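You operate a simulated robot arm through the tools that you are given. There is no shell and no other tool. Be economical: measure what you need, move in short steps, check, and stop when the job is done.

The job below is to be done with a simulated robot arm. You get a single attempt, and the scene is never put back.

Task
Lift out the cramp, damp the rust stain and cover it with clay.
Fine: stand the cramp on the banker; spray first, press the clay on with the tamper and put it back.

The check looks at the end state, three seconds after you hand in, the way a careful person would. Anything else that was tipped, shoved, dropped, spilled or broken makes it a failure. Lids that push on must go on centred and level and be pressed home; caps that screw on are set level and turned clockwise until they are tight.

Robot
A 6-joint arm with a two-finger parallel gripper, fixed in place. Base frame: the origin is at the foot of the arm, x ahead of it, y to its left, z up; the work surface is at about z = 0.82. Units: m, rad, N and s.
With the tool pointing down near the work surface it reaches from about 0.34 to 0.76 m from the base axis. Its first joint turns from -1.152 to 1.152 rad. Payload 2.45 kg.
The tool frame sits at the grasp point between the pads (the TCP): z along the fingers, y along the line on which they close. The tips reach 0.024 m beyond it. The gripper opens to 0.068 m. The fingers are 0.017 m wide and 0.01 m thick; the gripper's body (0.04 by 0.07 m) begins 0.041 m behind the TCP.
Orientation is that of the tool frame in the base frame, as a unit quaternion [x, y, z, w]. With the fingers straight down and closing along the base's y, the tool's x points along the base's -x, its y along +y and its z along -z.

Tools
- The arm moves only by the tool play_rows. Its argument "plan" is a list of rows, each a list of 7 numbers: the shift along the tool's x, y, z in m, then the turn, a rotation vector about the tool's x, y, z in rad, then the closure in counts, from 0 (fully open) to 255 (shut). In form: [[x, y, z, ax, ay, az, jaw], ...]. A call has 1 to 10 rows; each row is the pose to reach, as a shift and turn from the pose commanded when the call began, along the tool's axes at that moment. A row lasts 0.2 s, in which the tool goes at most 0.05 m and 0.15 rad; a call with a longer step from one row to the next is refused whole, and so is a gripper value outside its range. Where a pose cannot be reached the arm comes as near as it can. A force on the tool above 40 N (or 10 N above the force at the start of the call, whichever is more), or a blocked arm, ends the call early, and 0.2 s more pass. Each finger travels about 0.108 m/s and halts on what it meets, pressing with about 42 N; the grip force reading is that of the motor and also rises with nothing between the fingers. The clock runs only during rows and for 0.2 s after the last one: add rows that repeat a pose to give the fingers time. It gives the time, the measured TCP pose, the force on the tool (base axes), the opening and the grip force at its end, in the units of the frame above (readings bear some noise), and new pictures: "pictures" is both (left out), scene, wrist or none.
- Cameras (640 x 400 px; columns grow to the right, rows downward): "scene" is fixed at [0.1571, 0.4022, 1.477]; the picture's right is [-0.85, -0.52, 0.00], its down [-0.23, 0.37, -0.90] and it looks along [0.47, -0.77, -0.44] (base axes); focal length 309 px, centre (320, 200). "wrist" rides on the gripper at [0.084, 0.011, -0.075] in the tool frame; the picture's right is [-0.13, 0.99, 0.00], its down [-0.60, -0.08, -0.79] and it looks along [-0.79, -0.10, 0.61] (tool axes); focal length 251 px, centre (320, 200).
- point_at(camera, pixels): for up to 12 pixels [column, row] of the newest picture of that camera ("zoom" is the newest enlarged one), the place [x, y, z] in the base frame of the surface seen there, good to about 0.002 m. It takes no simulated time.
- enlarge(camera, box): a new picture of the part [left, top, right, bottom] of that camera's present view, enlarged. It takes no simulated time.
- close_job(): hands the job in; it is judged then, once.

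Work in short steps. Measure before you move; look again where a grasp or a placing could have gone wrong, and mend it. You have 80 turns and 170 pictures in all, those below and enlarged ones among them. Open the gripper and draw the arm clear of the work before you hand the job in, unless the task says otherwise; then end with one line.

The tools are called after "Request:" by a JSON object that holds its "name" and its "arguments". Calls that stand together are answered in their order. play_rows: Moves the arm, as the interface text tells. Its arguments: {"type":"object","properties":{"plan":{"type":"array"},"pictures":{"type":"string","enum":["both","scene","wrist","none"]}},"required":["plan"]} The other tools are called the same way: point_at (camera, pixels) gives the place of the surface under pixels of a picture; enlarge (camera, box) takes an enlarged picture of a part of a camera's view; close_job () hands the job in.

At the start:

```text
time_s: 0.0
tcp_pos: [0.3807, -0.2116, 1.2057]
orientation: [-0.001, 1.0, 0.0, 0.0]
wrist_force: [-0.3, -0.4, 0.7]
grip_width: 0.0679
grip_force: 0.0
```

scene: 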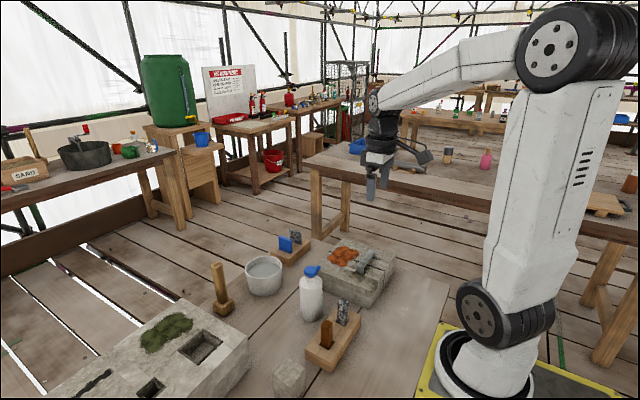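
wrist: 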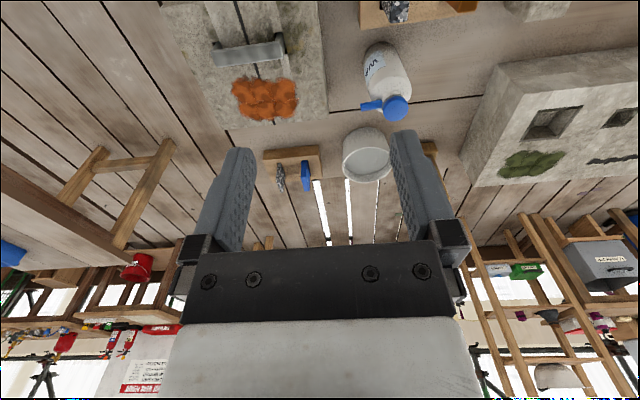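

The scene picture shows the stone with an orange stain and a cramp near (355,260), plus bottle, tub, tamper and racks. I'll enlarge these regions first.

Request:
{"name": "enlarge", "arguments": {"camera": "scene", "box": [200, 220, 420, 380]}}

Request:
{"name": "enlarge", "arguments": {"camera": "wrist", "box": [160, 0, 480, 200]}}

```text
2.50 times, centred on (310, 300) of scene
```

zoom: 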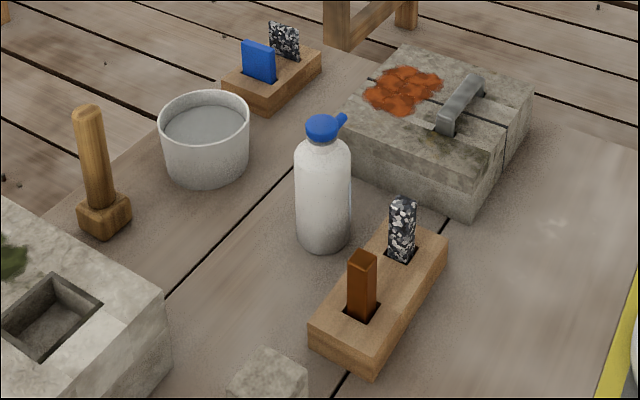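

```text
2.00 times, centred on (320, 100) of wrist
```

zoom: 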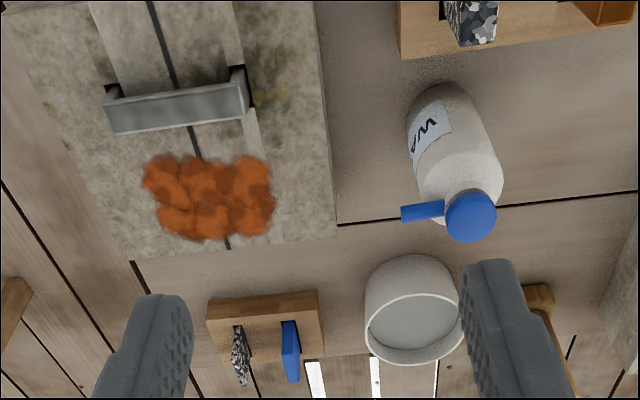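

I need to identify the clay and the banker, and check for labels; I'll look at the rest of the scene enlarged.

Request:
{"name": "enlarge", "arguments": {"camera": "scene", "box": [0, 240, 240, 400]}}

Request:
{"name": "enlarge", "arguments": {"camera": "scene", "box": [0, 50, 340, 220]}}

Request:
{"name": "enlarge", "arguments": {"camera": "scene", "box": [240, 220, 320, 280]}}

Request:
{"name": "enlarge", "arguments": {"camera": "scene", "box": [310, 225, 410, 315]}}

Request:
{"name": "point_at", "arguments": {"camera": "scene", "pixels": [[355, 262], [340, 254], [262, 272], [222, 305], [219, 268], [312, 270], [310, 315], [440, 300], [340, 380], [275, 330], [288, 380], [290, 260]]}}

```text
2.50 times, centred on (120, 320) of scene
```

zoom: 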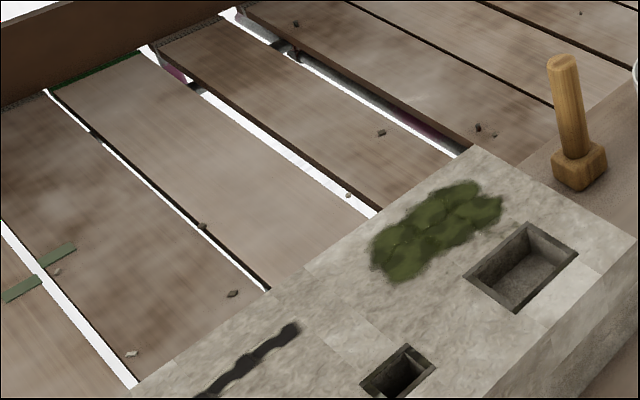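

```text
1.88 times, centred on (170, 135) of scene
```

zoom: 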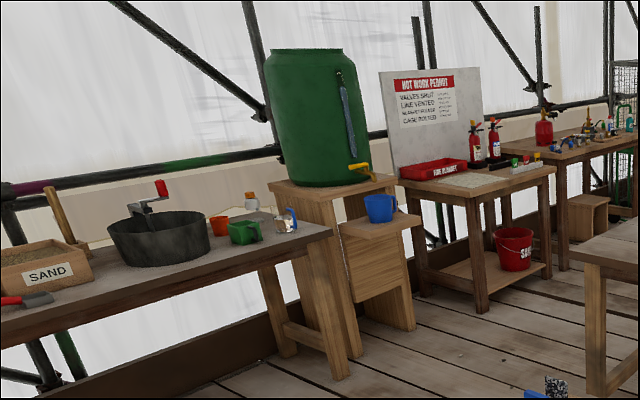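

```text
6.67 times, centred on (280, 250) of scene
```

zoom: 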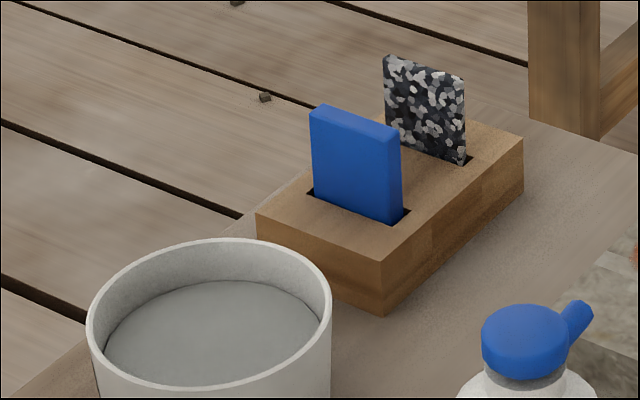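

```text
4.44 times, centred on (360, 270) of scene
```

zoom: 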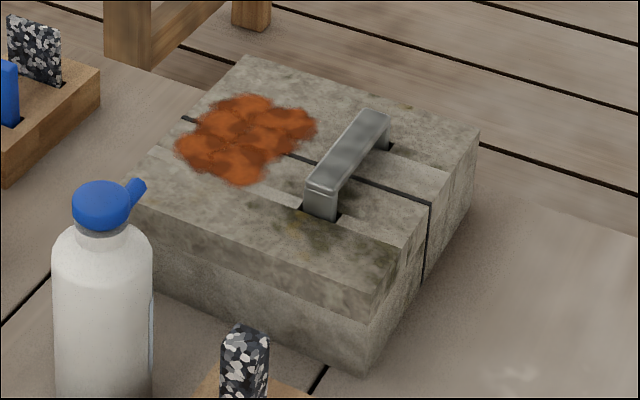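

```text
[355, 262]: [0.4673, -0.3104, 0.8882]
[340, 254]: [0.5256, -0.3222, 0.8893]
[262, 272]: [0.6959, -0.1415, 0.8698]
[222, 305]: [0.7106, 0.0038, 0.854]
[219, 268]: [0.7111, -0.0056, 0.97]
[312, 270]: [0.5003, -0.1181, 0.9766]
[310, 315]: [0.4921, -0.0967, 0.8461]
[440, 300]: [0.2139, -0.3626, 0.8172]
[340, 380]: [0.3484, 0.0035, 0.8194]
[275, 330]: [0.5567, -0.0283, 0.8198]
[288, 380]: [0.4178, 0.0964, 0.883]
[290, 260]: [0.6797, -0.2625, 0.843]
```

Now measure the cramp, stain and stone in the newest zoom, which is the stone.

Request:
{"name": "point_at", "arguments": {"camera": "zoom", "pixels": [[322, 185], [375, 118], [350, 150], [308, 183], [338, 190], [320, 205], [338, 218], [362, 113], [388, 116], [390, 150], [300, 215], [240, 60]]}}

Request:
{"name": "point_at", "arguments": {"camera": "zoom", "pixels": [[178, 145], [240, 185], [316, 125], [255, 97], [248, 140], [478, 133], [370, 290], [160, 150], [100, 200], [140, 185], [125, 192], [100, 235]]}}

Request:
{"name": "point_at", "arguments": {"camera": "scene", "pixels": [[246, 275], [281, 268], [264, 258], [264, 283], [264, 290], [222, 300], [214, 308], [232, 303], [222, 313], [219, 263], [280, 372], [300, 365]]}}

```text
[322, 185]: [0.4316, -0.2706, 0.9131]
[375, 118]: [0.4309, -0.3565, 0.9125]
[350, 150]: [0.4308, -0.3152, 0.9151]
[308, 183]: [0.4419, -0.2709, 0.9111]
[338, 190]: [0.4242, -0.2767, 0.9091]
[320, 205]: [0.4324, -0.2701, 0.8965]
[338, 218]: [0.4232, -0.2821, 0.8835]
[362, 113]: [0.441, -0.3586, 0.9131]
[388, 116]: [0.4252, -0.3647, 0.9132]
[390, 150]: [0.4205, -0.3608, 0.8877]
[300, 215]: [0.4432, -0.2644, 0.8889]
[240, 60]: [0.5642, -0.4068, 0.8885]
```

```text
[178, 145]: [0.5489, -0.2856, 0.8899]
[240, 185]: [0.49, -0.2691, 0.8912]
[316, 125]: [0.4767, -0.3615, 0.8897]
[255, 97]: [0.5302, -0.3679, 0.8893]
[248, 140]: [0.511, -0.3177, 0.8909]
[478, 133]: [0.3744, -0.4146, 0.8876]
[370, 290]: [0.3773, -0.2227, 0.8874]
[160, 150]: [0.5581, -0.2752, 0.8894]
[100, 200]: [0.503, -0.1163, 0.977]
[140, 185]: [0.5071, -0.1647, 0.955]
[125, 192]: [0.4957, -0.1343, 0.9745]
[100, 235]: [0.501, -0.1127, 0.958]
```

```text
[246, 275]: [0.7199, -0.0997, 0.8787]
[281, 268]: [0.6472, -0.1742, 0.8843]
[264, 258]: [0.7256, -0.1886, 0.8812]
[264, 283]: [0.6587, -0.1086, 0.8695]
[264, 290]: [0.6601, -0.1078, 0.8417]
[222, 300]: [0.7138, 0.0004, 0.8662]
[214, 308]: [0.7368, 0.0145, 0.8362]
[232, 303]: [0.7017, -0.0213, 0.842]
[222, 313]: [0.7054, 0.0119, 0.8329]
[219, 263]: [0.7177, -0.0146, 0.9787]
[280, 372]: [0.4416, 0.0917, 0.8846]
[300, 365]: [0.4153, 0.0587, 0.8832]
```

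The cramp's bar runs along y (-0.265 to -0.365) at x≈0.432, top z≈0.914; stone top 0.889. I turn the tool 90° and go above it.

Request:
{"name": "play_rows", "arguments": {"plan": [[-0.005, -0.01, 0.01, 0, 0, 0.15, 0], [-0.01, -0.02, 0.02, 0, 0, 0.3, 0], [-0.015, -0.03, 0.04, 0, 0, 0.45, 0], [-0.02, -0.04, 0.06, 0, 0, 0.6, 0], [-0.025, -0.05, 0.08, 0, 0, 0.75, 0], [-0.03, -0.06, 0.1, 0, 0, 0.9, 0], [-0.035, -0.07, 0.12, 0, 0, 1.05, 0], [-0.04, -0.08, 0.14, 0, 0, 1.2, 0], [-0.045, -0.09, 0.15, 0, 0, 1.35, 0], [-0.051, -0.103, 0.16, 0, 0, 1.5, 0]], "pictures": "both"}}

```text
time_s: 2.2
tcp_pos: [0.4324, -0.3127, 1.0453]
orientation: [0.683, 0.73, 0.0, 0.0]
wrist_force: [0.0, 0.1, 0.5]
grip_width: 0.0683
grip_force: 0.0
```

scene: 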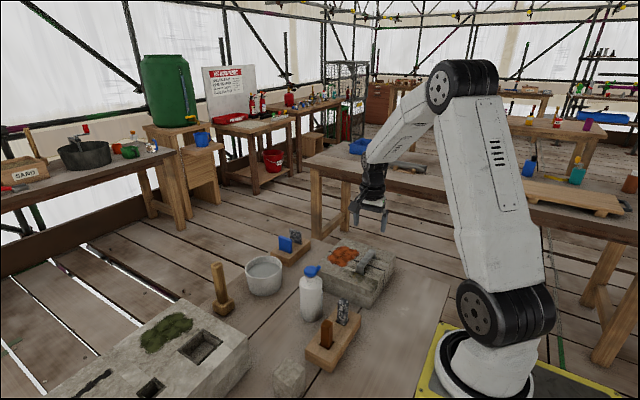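
wrist: 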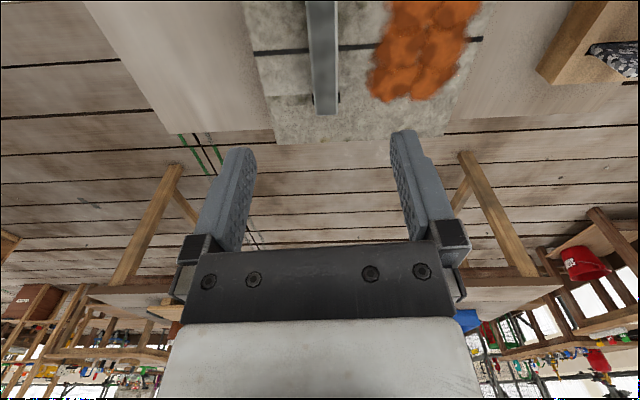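

Above the cramp. Measure the bar and the bench in the wrist view before lowering.

Request:
{"name": "point_at", "arguments": {"camera": "wrist", "pixels": [[310, 40], [335, 40], [322, 40], [316, 90], [333, 90], [322, 5], [200, 80], [262, 90], [405, 60], [428, 40], [420, 90], [460, 20]]}}

Request:
{"name": "enlarge", "arguments": {"camera": "wrist", "box": [220, 0, 480, 160]}}

```text
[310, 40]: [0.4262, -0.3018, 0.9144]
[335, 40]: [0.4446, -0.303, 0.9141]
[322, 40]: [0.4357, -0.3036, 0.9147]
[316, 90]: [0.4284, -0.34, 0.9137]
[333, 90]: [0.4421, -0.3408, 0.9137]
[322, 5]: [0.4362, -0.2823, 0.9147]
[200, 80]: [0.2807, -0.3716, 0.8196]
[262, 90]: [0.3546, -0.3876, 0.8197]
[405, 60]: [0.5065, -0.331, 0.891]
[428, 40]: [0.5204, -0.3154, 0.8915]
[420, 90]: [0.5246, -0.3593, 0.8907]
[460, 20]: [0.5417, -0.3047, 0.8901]
```

```text
2.46 times, centred on (350, 80) of wrist
```

zoom: 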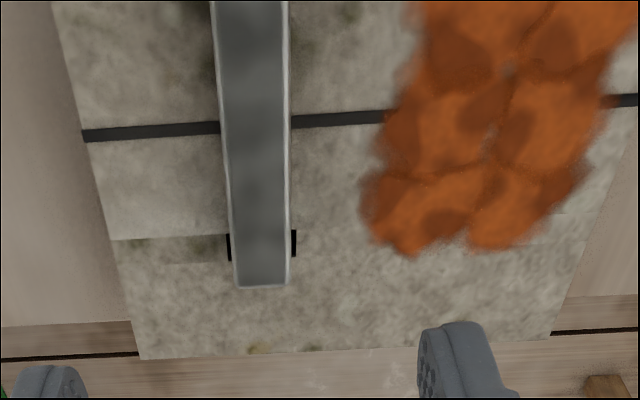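

Bar centre (0.4355, -0.315), top 0.9145. I finish the turn and lower so that the tips stay ~4 mm above the stone.

Request:
{"name": "play_rows", "arguments": {"plan": [[0, 0.0035, 0.03, 0, 0, 0.0708, 0], [0, 0.0035, 0.07, 0, 0, 0.0708, 0], [0, 0.0035, 0.1, 0, 0, 0.0708, 0], [0, 0.0035, 0.12, 0, 0, 0.0708, 0], [0, 0.0035, 0.128, 0, 0, 0.0708, 0], [0, 0.0035, 0.128, 0, 0, 0.0708, 0]], "pictures": "both"}}

```text
time_s: 3.6
tcp_pos: [0.434, -0.3138, 0.916]
orientation: [0.707, 0.707, 0.0, 0.0]
wrist_force: [0.5, -0.6, 0.3]
grip_width: 0.068
grip_force: 0.1
```

scene: 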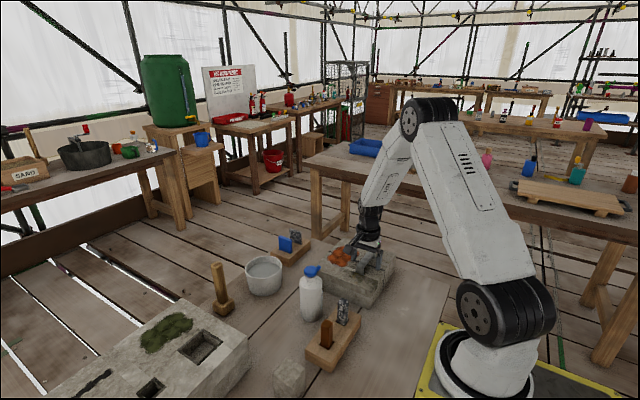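
wrist: 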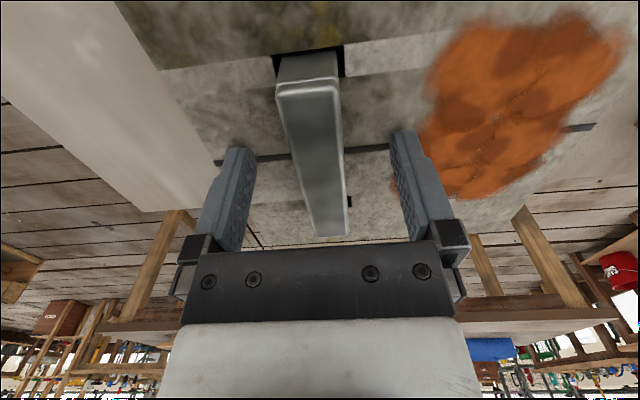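

The bar lies between the fingers; close on it.

Request:
{"name": "play_rows", "arguments": {"plan": [[0, 0, 0, 0, 0, 0, 120], [0, 0, 0, 0, 0, 0, 255], [0, 0, 0, 0, 0, 0, 255], [0, 0, 0, 0, 0, 0, 255]], "pictures": "none"}}

```text
time_s: 4.6
tcp_pos: [0.4351, -0.3148, 0.9155]
orientation: [0.707, 0.708, 0.0, 0.0]
wrist_force: [0.2, -0.8, 0.3]
grip_width: 0.0214
grip_force: 39.0
```

Gripped at 21 mm with no side force. Lift straight up in small steps.

Request:
{"name": "play_rows", "arguments": {"plan": [[0, 0, -0.01, 0, 0, 0, 255], [0, 0, -0.02, 0, 0, 0, 255], [0, 0, -0.04, 0, 0, 0, 255], [0, 0, -0.06, 0, 0, 0, 255], [0, 0, -0.08, 0, 0, 0, 255], [0, 0, -0.1, 0, 0, 0, 255]], "pictures": "both"}}

```text
time_s: 6.0
tcp_pos: [0.4374, -0.3147, 1.0181]
orientation: [0.707, 0.708, 0.0, 0.001]
wrist_force: [-0.2, 0.3, -0.6]
grip_width: 0.0214
grip_force: 37.8
```

scene: 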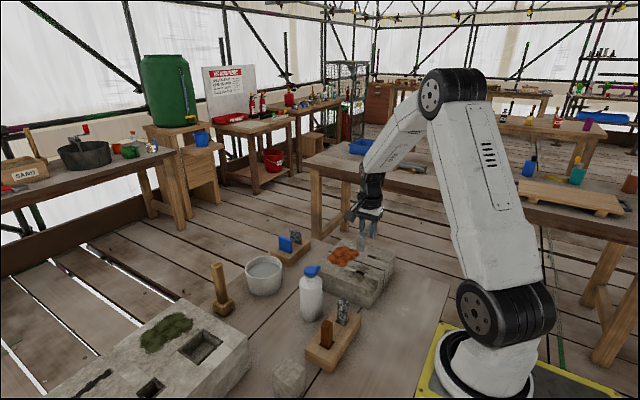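
wrist: 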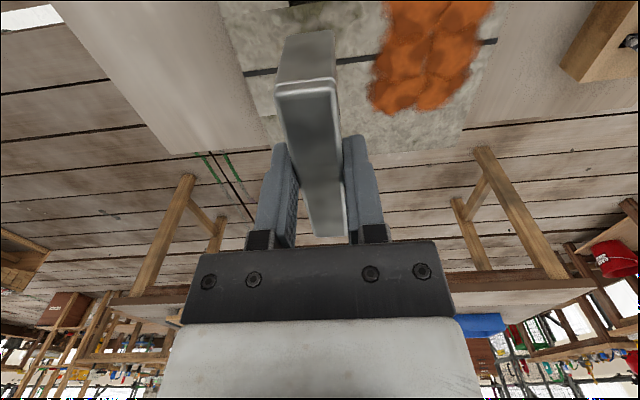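

Lifted. Measure the leg length.

Request:
{"name": "enlarge", "arguments": {"camera": "scene", "box": [330, 190, 410, 250]}}

```text
6.67 times, centred on (370, 220) of scene
```

zoom: 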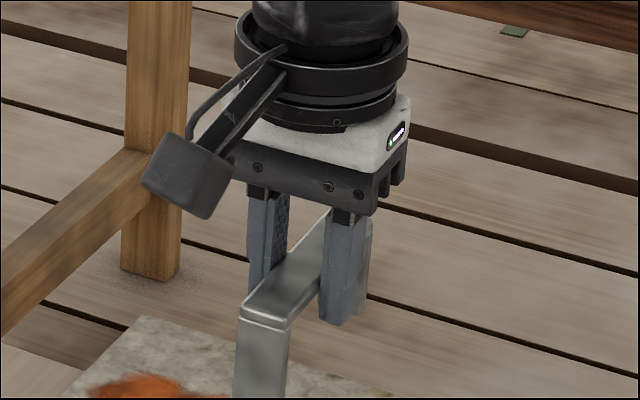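

Request:
{"name": "enlarge", "arguments": {"camera": "scene", "box": [340, 220, 400, 265]}}

```text
8.89 times, centred on (370, 242) of scene
```

zoom: 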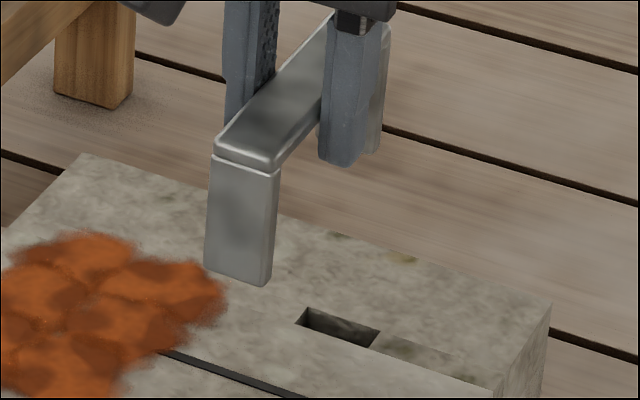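

The near leg is visible from (245,160) to (238,280); measure its ends.

Request:
{"name": "point_at", "arguments": {"camera": "zoom", "pixels": [[245, 165], [240, 272], [238, 277], [262, 281], [210, 262], [245, 145], [290, 110]]}}

```text
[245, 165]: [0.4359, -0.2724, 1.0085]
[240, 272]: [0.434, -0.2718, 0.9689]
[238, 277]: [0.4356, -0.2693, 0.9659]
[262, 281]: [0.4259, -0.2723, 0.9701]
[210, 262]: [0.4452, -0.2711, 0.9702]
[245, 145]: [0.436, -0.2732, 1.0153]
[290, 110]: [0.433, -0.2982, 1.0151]
```

Leg bottoms are ~0.050 below the TCP. Carry it toward the base (−x) to the free bench at (0.30, −0.315).

Request:
{"name": "play_rows", "arguments": {"plan": [[0, -0.03, 0, 0, 0, 0, 255], [0, -0.07, 0, 0, 0, 0, 255], [0, -0.11, 0, 0, 0, 0, 255], [0, -0.135, 0, 0, 0, 0, 255], [0, -0.135, 0.04, 0, 0, 0, 255], [0, -0.135, 0.08, 0, 0, 0, 255], [0, -0.135, 0.11, 0, 0, 0, 255], [0, -0.135, 0.13, 0, 0, 0, 255], [0, -0.135, 0.13, 0, 0, 0, 255]], "pictures": "both"}}

```text
time_s: 8.0
tcp_pos: [0.3, -0.3146, 0.8862]
orientation: [0.706, 0.708, 0.001, -0.001]
wrist_force: [-0.4, -0.3, -0.9]
grip_width: 0.0215
grip_force: 38.2
```

scene: 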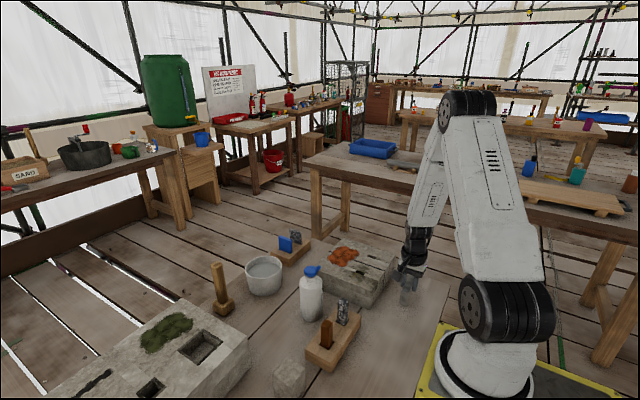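
wrist: 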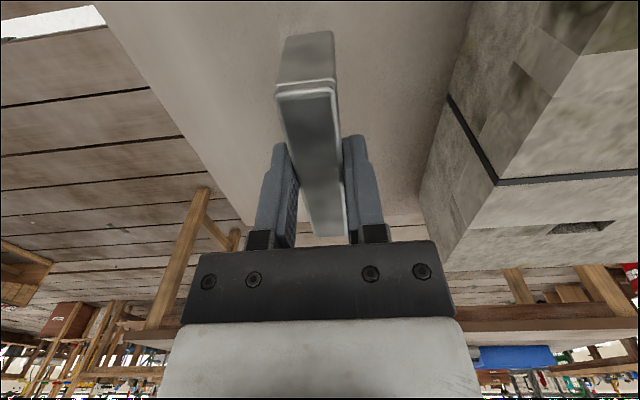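

Clear all round. Descend the last ~16 mm slowly and watch the force.

Request:
{"name": "play_rows", "arguments": {"plan": [[0, 0, 0.006, 0, 0, 0, 255], [0, 0, 0.011, 0, 0, 0, 255], [0, 0, 0.014, 0, 0, 0, 255], [0, 0, 0.016, 0, 0, 0, 255]], "pictures": "scene"}}

Request:
{"name": "enlarge", "arguments": {"camera": "scene", "box": [370, 250, 450, 310]}}

```text
time_s: 9.0
tcp_pos: [0.3007, -0.3141, 0.8716]
orientation: [0.706, 0.708, 0.0, 0.001]
wrist_force: [-0.5, 3.4, 16.1]
grip_width: 0.0214
grip_force: 38.1
```

scene: 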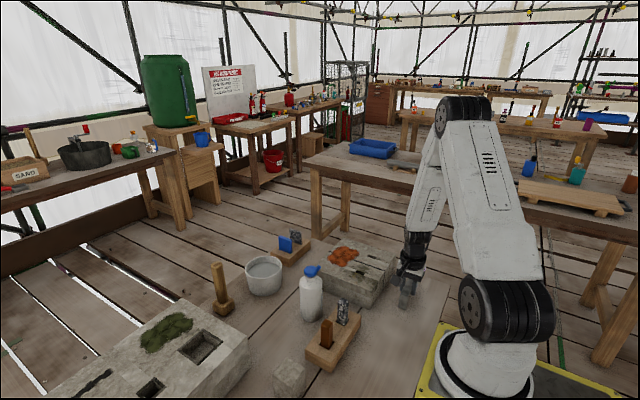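

```text
6.67 times, centred on (410, 280) of scene
```

zoom: 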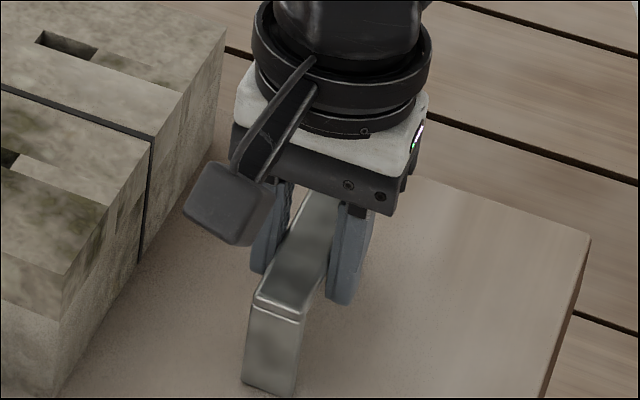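

16 N down: the cramp stands on the bench. Open and draw back straight up.

Request:
{"name": "play_rows", "arguments": {"plan": [[0, 0, -0.001, 0, 0, 0, 150], [0, 0, -0.001, 0, 0, 0, 50], [0, 0, -0.001, 0, 0, 0, 0], [0, 0, -0.001, 0, 0, 0, 0], [0, 0, -0.03, 0, 0, 0, 0], [0, 0, -0.07, 0, 0, 0, 0], [0, 0, -0.11, 0, 0, 0, 0], [0, 0, -0.15, 0, 0, 0, 0], [0, 0, -0.19, 0, 0, 0, 0]], "pictures": "both"}}

Request:
{"name": "enlarge", "arguments": {"camera": "scene", "box": [290, 250, 450, 370]}}

```text
time_s: 11.0
tcp_pos: [0.2979, -0.3148, 1.0608]
orientation: [0.707, 0.707, 0.0, 0.0]
wrist_force: [-0.3, -0.4, 0.3]
grip_width: 0.068
grip_force: 0.0
```

scene: 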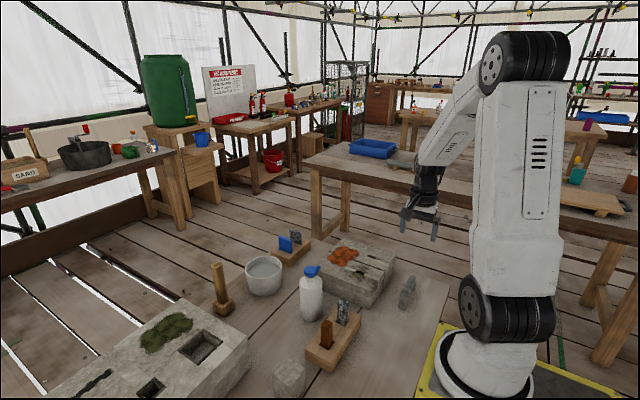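
wrist: 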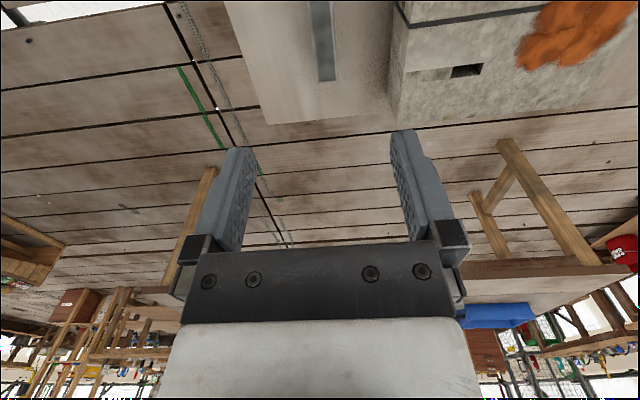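

```text
3.33 times, centred on (370, 310) of scene
```

zoom: 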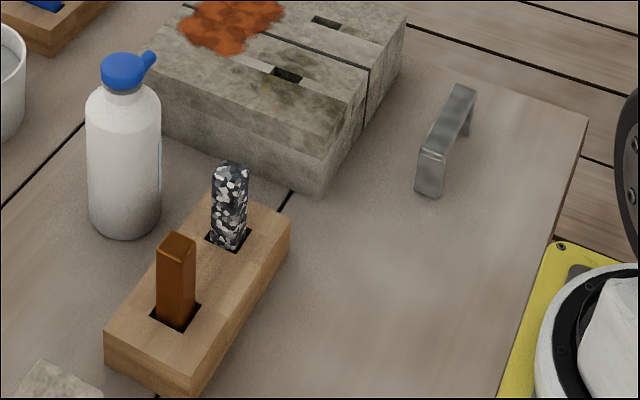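

The cramp stands on the bench. Now inspect the bottle closely.

Request:
{"name": "enlarge", "arguments": {"camera": "scene", "box": [286, 256, 342, 326]}}

```text
5.71 times, centred on (314, 291) of scene
```

zoom: 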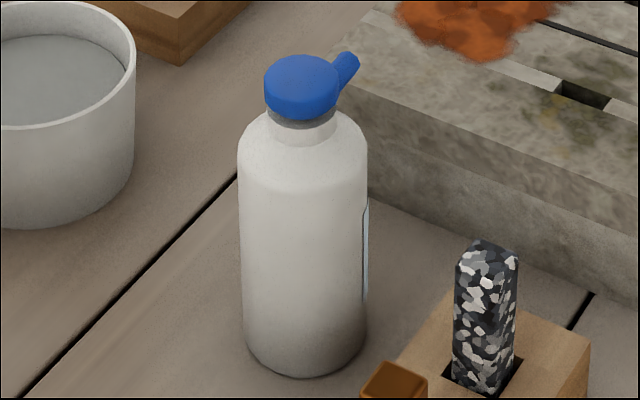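

Request:
{"name": "point_at", "arguments": {"camera": "zoom", "pixels": [[301, 74], [301, 110], [301, 130], [301, 165], [242, 230], [366, 230], [300, 230], [300, 370], [268, 90], [336, 100], [352, 58], [341, 80]]}}

```text
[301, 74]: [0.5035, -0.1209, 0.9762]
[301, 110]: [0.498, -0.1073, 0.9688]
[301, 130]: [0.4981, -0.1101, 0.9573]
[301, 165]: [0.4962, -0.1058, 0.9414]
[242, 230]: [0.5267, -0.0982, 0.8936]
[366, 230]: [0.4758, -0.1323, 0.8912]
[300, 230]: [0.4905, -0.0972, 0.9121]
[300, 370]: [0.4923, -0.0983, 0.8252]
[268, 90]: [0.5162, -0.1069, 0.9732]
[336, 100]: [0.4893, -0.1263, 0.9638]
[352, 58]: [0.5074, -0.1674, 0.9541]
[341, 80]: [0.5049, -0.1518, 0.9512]
```

Bottle: body ≈0.062 wide, axis near (0.503,-0.120), cap top 0.978, nozzle towards −y. Move above it for a closer look.

Request:
{"name": "play_rows", "arguments": {"plan": [[0.028, 0.029, -0.01, 0, 0, 0, 0], [0.056, 0.058, -0.02, 0, 0, 0, 0], [0.084, 0.088, -0.02, 0, 0, 0, 0], [0.112, 0.117, -0.02, 0, 0, 0, 0], [0.14, 0.146, -0.02, 0, 0, 0, 0], [0.168, 0.176, -0.02, 0, 0, 0, 0], [0.195, 0.205, -0.02, 0, 0, 0, 0], [0.195, 0.205, -0.02, 0, 0, 0, 0]], "pictures": "both"}}

Request:
{"name": "enlarge", "arguments": {"camera": "wrist", "box": [220, 0, 420, 150]}}

Request:
{"name": "enlarge", "arguments": {"camera": "scene", "box": [280, 200, 360, 330]}}

```text
time_s: 12.8
tcp_pos: [0.5035, -0.1192, 1.0794]
orientation: [0.707, 0.707, 0.0, 0.0]
wrist_force: [-0.1, 0.3, -0.4]
grip_width: 0.068
grip_force: 0.1
```

scene: 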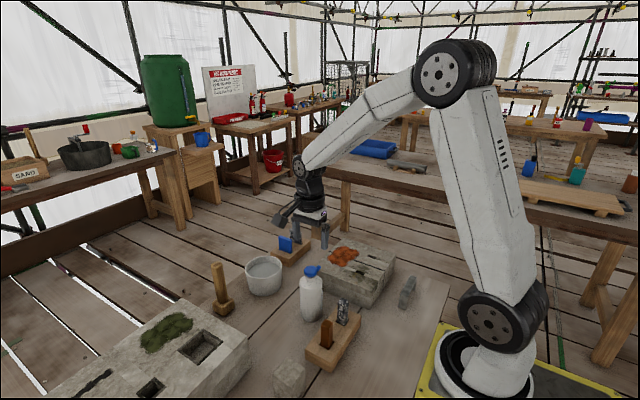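
wrist: 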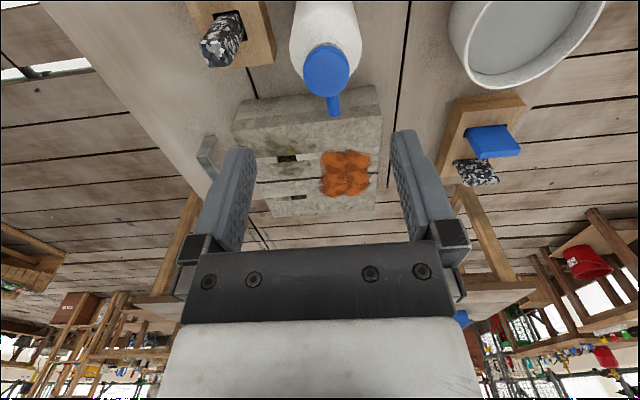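

```text
2.67 times, centred on (320, 75) of wrist
```

zoom: 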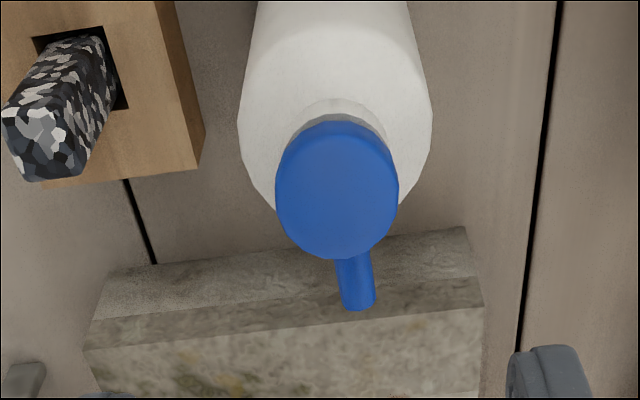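

```text
3.08 times, centred on (320, 265) of scene
```

zoom: 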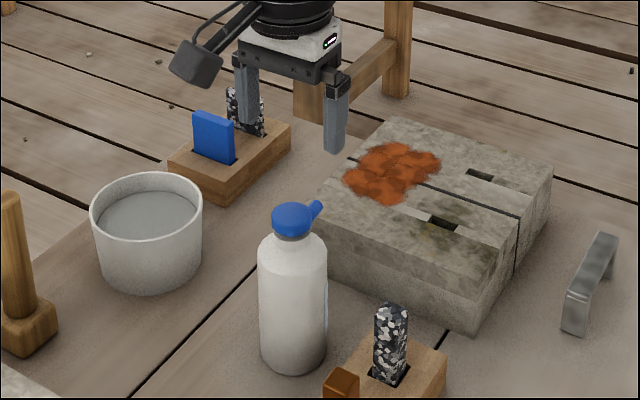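

Measure the cap, nozzle and body in this wrist view.

Request:
{"name": "point_at", "arguments": {"camera": "wrist", "pixels": [[326, 70], [304, 70], [348, 68], [326, 48], [327, 92], [334, 112], [333, 102], [291, 40], [360, 40], [326, 25], [340, 113], [328, 113]]}}

```text
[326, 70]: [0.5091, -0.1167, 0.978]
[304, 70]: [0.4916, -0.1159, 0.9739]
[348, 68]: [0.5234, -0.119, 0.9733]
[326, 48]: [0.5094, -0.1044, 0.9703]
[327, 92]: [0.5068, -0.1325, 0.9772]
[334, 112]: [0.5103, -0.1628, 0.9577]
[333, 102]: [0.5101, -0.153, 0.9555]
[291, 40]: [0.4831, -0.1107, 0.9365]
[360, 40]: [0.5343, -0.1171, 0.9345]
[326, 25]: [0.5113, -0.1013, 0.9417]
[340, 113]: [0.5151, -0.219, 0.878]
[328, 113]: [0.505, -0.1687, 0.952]
```

In tool terms the bottle axis is +4 mm in tool y and +2 mm in tool x. Lower to just round the cap and re-check the centring.

Request:
{"name": "play_rows", "arguments": {"plan": [[0.002, 0.0043, 0.03, 0, 0, 0, 0], [0.002, 0.0043, 0.06, 0, 0, 0, 0], [0.002, 0.0043, 0.09, 0, 0, 0, 0], [0.002, 0.0043, 0.11, 0, 0, 0, 0], [0.002, 0.0043, 0.11, 0, 0, 0, 0]], "pictures": "both"}}

Request:
{"name": "enlarge", "arguments": {"camera": "wrist", "box": [220, 60, 420, 240]}}

Request:
{"name": "enlarge", "arguments": {"camera": "scene", "box": [280, 230, 350, 330]}}

```text
time_s: 14.0
tcp_pos: [0.5114, -0.121, 0.9678]
orientation: [0.707, 0.707, 0.0, 0.0]
wrist_force: [-0.4, 0.5, 1.2]
grip_width: 0.068
grip_force: 0.1
```

scene: 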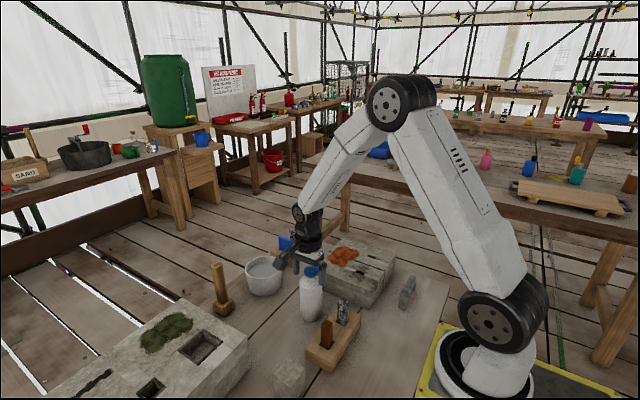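
wrist: 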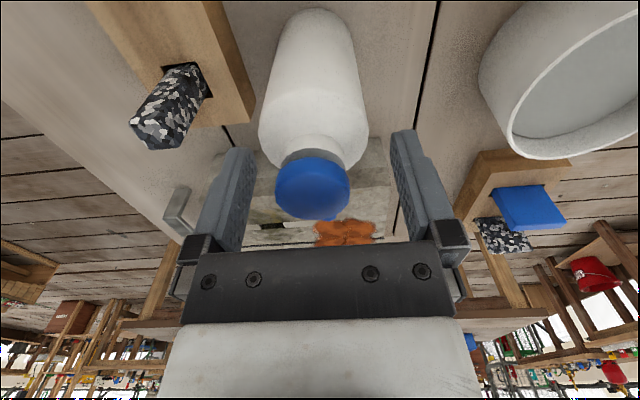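

```text
2.22 times, centred on (320, 150) of wrist
```

zoom: 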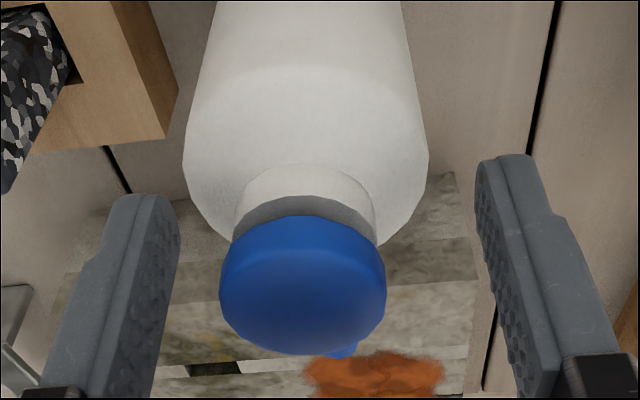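

```text
4.00 times, centred on (315, 280) of scene
```

zoom: 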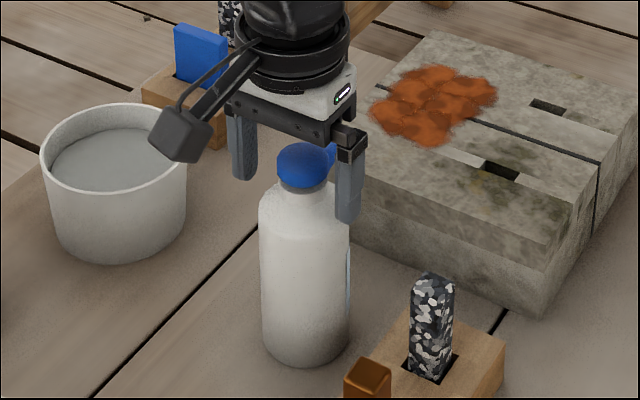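

The tool overshot: the cap is at col ~313, i.e. 3.3 mm in −tool y. Correct and descend so the tips straddle the upper body (palm ~5 mm above the cap).

Request:
{"name": "play_rows", "arguments": {"plan": [[0.002, -0.0033, 0, 0, 0, 0, 0], [0.002, -0.0033, 0, 0, 0, 0, 0], [0.002, -0.0033, 0.01, 0, 0, 0, 0], [0.002, -0.0033, 0.02, 0, 0, 0, 0], [0.002, -0.0033, 0.026, 0, 0, 0, 0], [0.002, -0.0033, 0.026, 0, 0, 0, 0]], "pictures": "wrist"}}

Request:
{"name": "enlarge", "arguments": {"camera": "wrist", "box": [220, 60, 420, 260]}}

Request:
{"name": "enlarge", "arguments": {"camera": "scene", "box": [280, 230, 350, 330]}}

```text
time_s: 15.4
tcp_pos: [0.5057, -0.116, 0.9435]
orientation: [0.707, 0.707, 0.0, -0.001]
wrist_force: [0.1, 0.1, 0.6]
grip_width: 0.0678
grip_force: 0.2
```

wrist: 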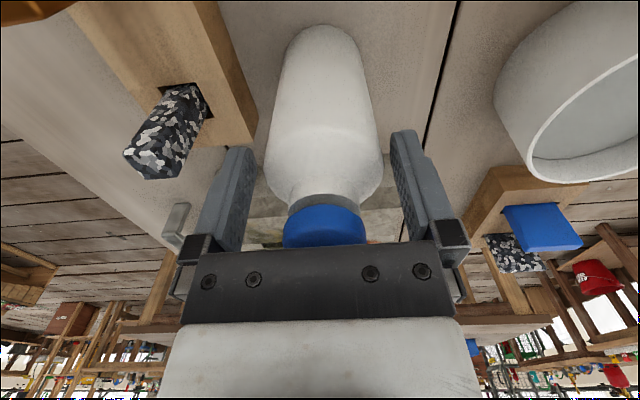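

```text
2.00 times, centred on (320, 160) of wrist
```

zoom: 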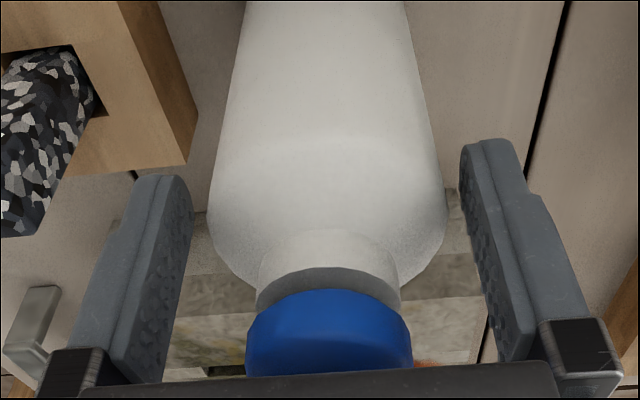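

```text
4.00 times, centred on (315, 280) of scene
```

zoom: 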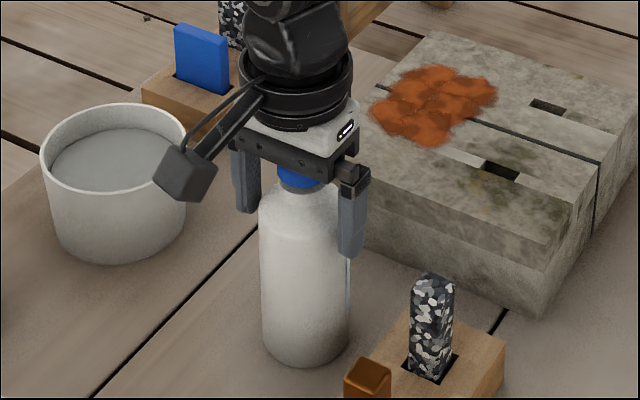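

Centred (body 264–383 between the fingers). Close gently in steps and read the grip force.

Request:
{"name": "play_rows", "arguments": {"plan": [[0, 0, 0, 0, 0, 0, 20], [0, 0, 0, 0, 0, 0, 28], [0, 0, 0, 0, 0, 0, 34], [0, 0, 0, 0, 0, 0, 36]], "pictures": "scene"}}

```text
time_s: 16.4
tcp_pos: [0.5065, -0.1158, 0.9461]
orientation: [0.707, 0.708, 0.0, 0.0]
wrist_force: [2.2, 0.4, 0.6]
grip_width: 0.0592
grip_force: 13.1
```

scene: 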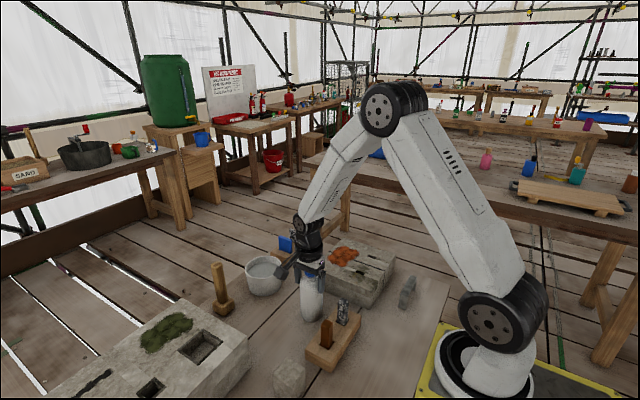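

Light grip 13 N at 59 mm. Lift 3 cm with this light grip and check that it holds.

Request:
{"name": "play_rows", "arguments": {"plan": [[0, 0, 0, 0, 0, 0, 38], [0, 0, -0.005, 0, 0, 0, 38], [0, 0, -0.015, 0, 0, 0, 38], [0, 0, -0.03, 0, 0, 0, 38], [0, 0, -0.03, 0, 0, 0, 38]], "pictures": "scene"}}

Request:
{"name": "enlarge", "arguments": {"camera": "scene", "box": [260, 210, 400, 330]}}

```text
time_s: 17.6
tcp_pos: [0.5066, -0.1166, 0.9756]
orientation: [0.707, 0.708, 0.0, 0.0]
wrist_force: [0.1, -0.1, 1.0]
grip_width: 0.058
grip_force: 0.0
```

scene: 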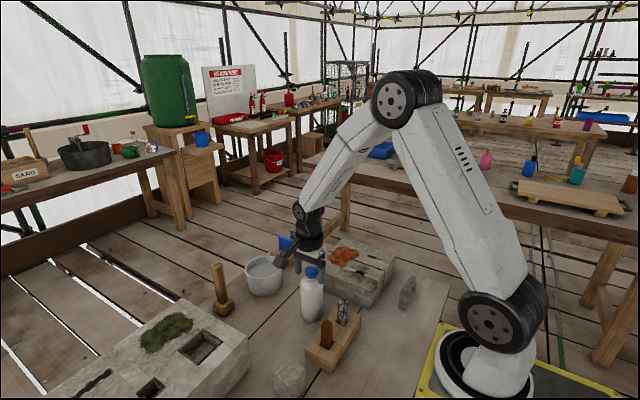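

```text
3.33 times, centred on (330, 270) of scene
```

zoom: 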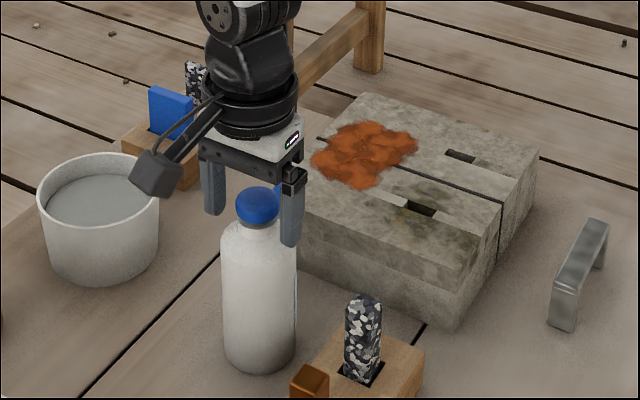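

The bottle slipped out at the shoulder and still stands. Open, go a little lower than before and grip harder.

Request:
{"name": "play_rows", "arguments": {"plan": [[0, 0, 0, 0, 0, 0, 0], [0, 0, 0, 0, 0, 0, 0], [0, 0, 0.015, 0, 0, 0, 0], [0, 0, 0.028, 0, 0, 0, 0], [0, 0, 0.033, 0, 0, 0, 0], [0, 0, 0.033, 0, 0, 0, 0]], "pictures": "wrist"}}

Request:
{"name": "enlarge", "arguments": {"camera": "scene", "box": [290, 230, 340, 330]}}

```text
time_s: 19.0
tcp_pos: [0.5063, -0.1156, 0.9423]
orientation: [0.706, 0.708, -0.001, 0.0]
wrist_force: [0.4, 0.3, 0.2]
grip_width: 0.0679
grip_force: 0.1
```

wrist: 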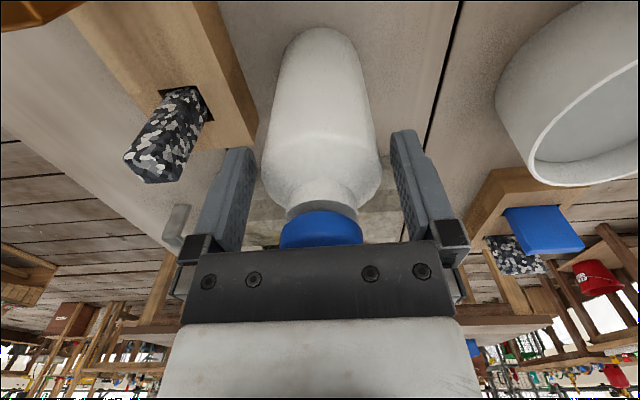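

```text
4.00 times, centred on (315, 280) of scene
```

zoom: 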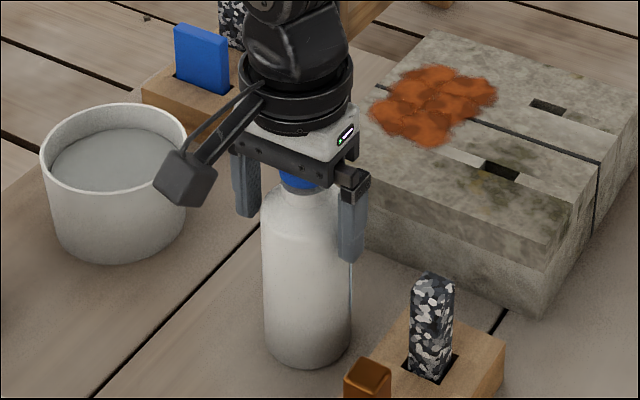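

Still centred. Grip with a larger closure.

Request:
{"name": "play_rows", "arguments": {"plan": [[0, 0, 0, 0, 0, 0, 25], [0, 0, 0, 0, 0, 0, 36], [0, 0, 0, 0, 0, 0, 48], [0, 0, 0, 0, 0, 0, 48], [0, 0, 0, 0, 0, 0, 48]], "pictures": "none"}}

```text
time_s: 20.2
tcp_pos: [0.5057, -0.1164, 0.9431]
orientation: [0.706, 0.708, 0.001, 0.0]
wrist_force: [-1.1, -0.7, -0.5]
grip_width: 0.0587
grip_force: 41.3
```

Grip saturates at 41 N. Lift slightly and check for lifting and any spraying.

Request:
{"name": "play_rows", "arguments": {"plan": [[0, 0, -0.005, 0, 0, 0, 48], [0, 0, -0.012, 0, 0, 0, 48], [0, 0, -0.02, 0, 0, 0, 48]], "pictures": "both"}}

Request:
{"name": "enlarge", "arguments": {"camera": "scene", "box": [260, 210, 400, 330]}}

```text
time_s: 21.0
tcp_pos: [0.5064, -0.1175, 0.9627]
orientation: [0.706, 0.708, 0.0, 0.0]
wrist_force: [1.0, 0.2, -2.8]
grip_width: 0.0586
grip_force: 42.5
```

scene: 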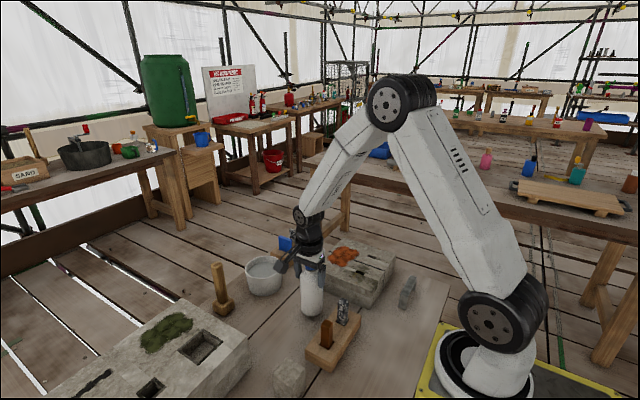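
wrist: 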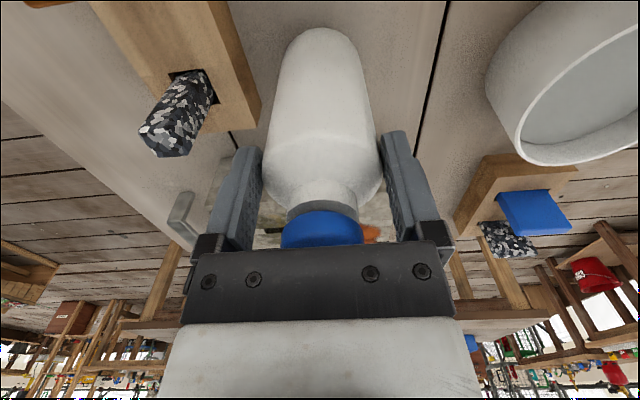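

```text
3.33 times, centred on (330, 270) of scene
```

zoom: 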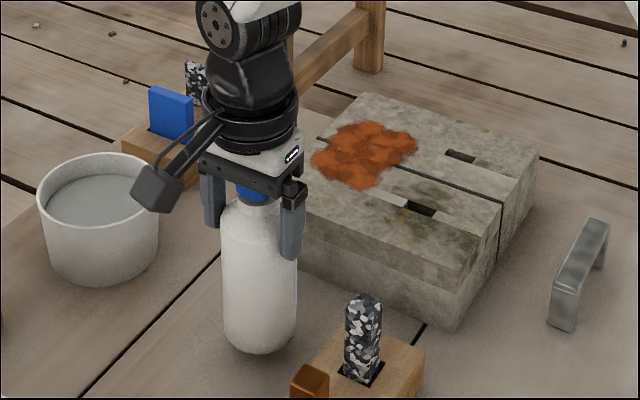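

Held, no water yet. Lift to z≈1.04 and carry so that the nozzle (5 cm toward −y) is over the stain, upright.

Request:
{"name": "play_rows", "arguments": {"plan": [[0, 0, -0.04, 0, 0, 0, 48], [0, 0.003, -0.08, 0, 0, 0, 48], [-0.03, 0.003, -0.08, 0, 0, 0, 48], [-0.07, 0.003, -0.08, 0, 0, 0, 48], [-0.11, 0.003, -0.08, 0, 0, 0, 48], [-0.1425, 0.003, -0.08, 0, 0, 0, 48], [-0.1425, 0.003, -0.08, 0, 0, 0, 48]], "pictures": "both"}}

Request:
{"name": "enlarge", "arguments": {"camera": "scene", "box": [280, 180, 420, 300]}}

```text
time_s: 22.6
tcp_pos: [0.51, -0.2595, 1.0418]
orientation: [0.707, 0.707, 0.0, 0.001]
wrist_force: [0.0, 0.1, -3.0]
grip_width: 0.0588
grip_force: 41.8
```

scene: 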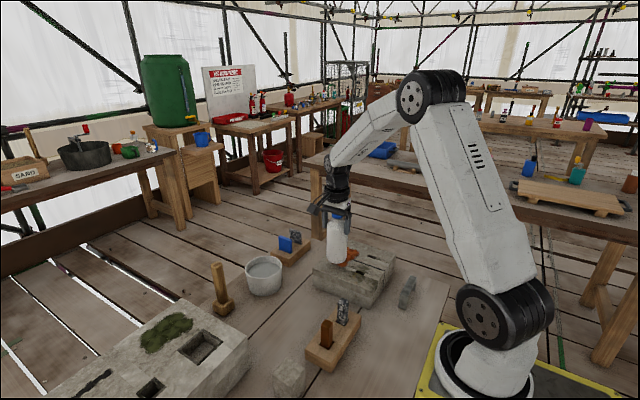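
wrist: 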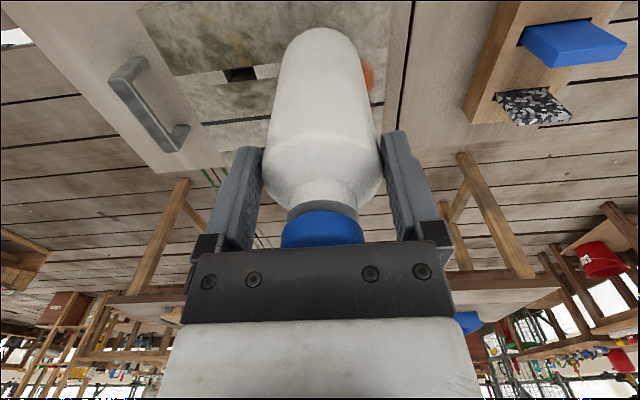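

```text
3.33 times, centred on (350, 240) of scene
```

zoom: 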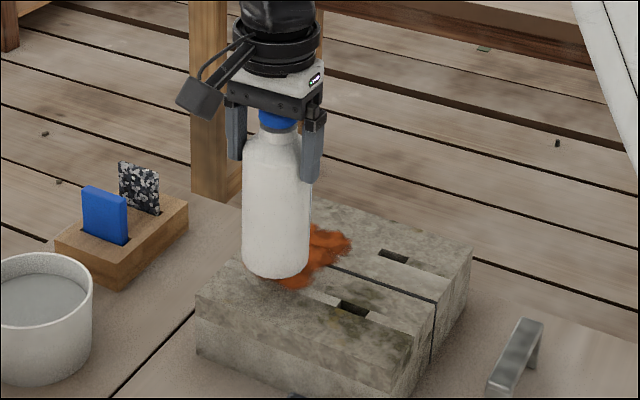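

Tilt the bottle's nozzle down about the tool y axis, first 0.6 rad, and look.

Request:
{"name": "play_rows", "arguments": {"plan": [[0, 0, 0, 0, 0.15, 0, 48], [0, 0, 0, 0, 0.3, 0, 48], [0, 0, 0, 0, 0.45, 0, 48], [0, 0, 0, 0, 0.6, 0, 48]], "pictures": "both"}}

Request:
{"name": "enlarge", "arguments": {"camera": "scene", "box": [280, 180, 420, 300]}}

```text
time_s: 23.6
tcp_pos: [0.509, -0.2584, 1.0434]
orientation: [0.675, 0.676, 0.209, -0.209]
wrist_force: [-1.0, -0.2, -3.3]
grip_width: 0.0585
grip_force: 41.8
```

scene: 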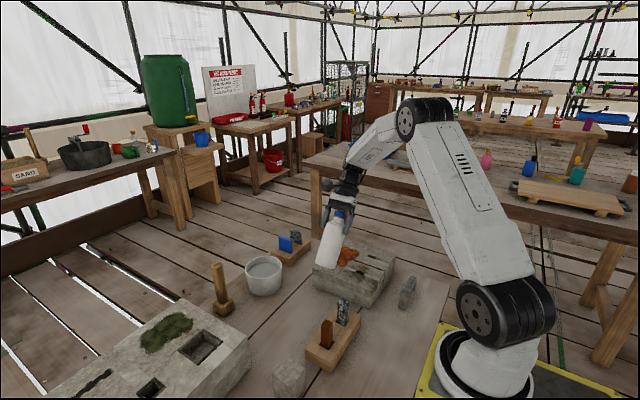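
wrist: 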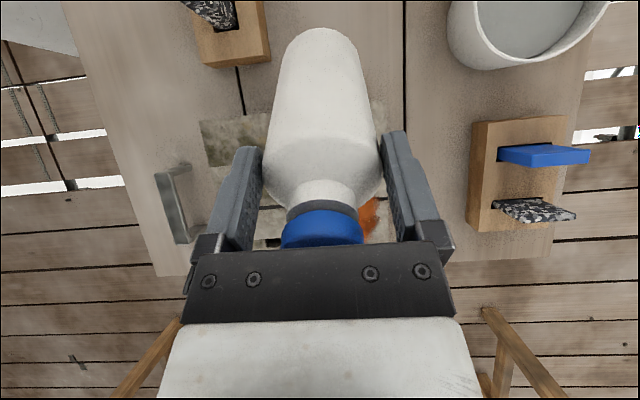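

```text
3.33 times, centred on (350, 240) of scene
```

zoom: 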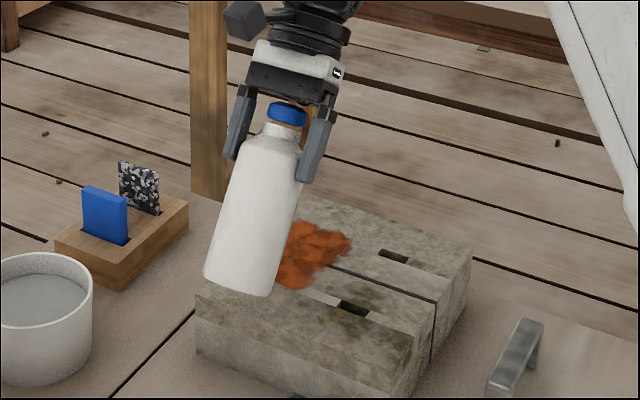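

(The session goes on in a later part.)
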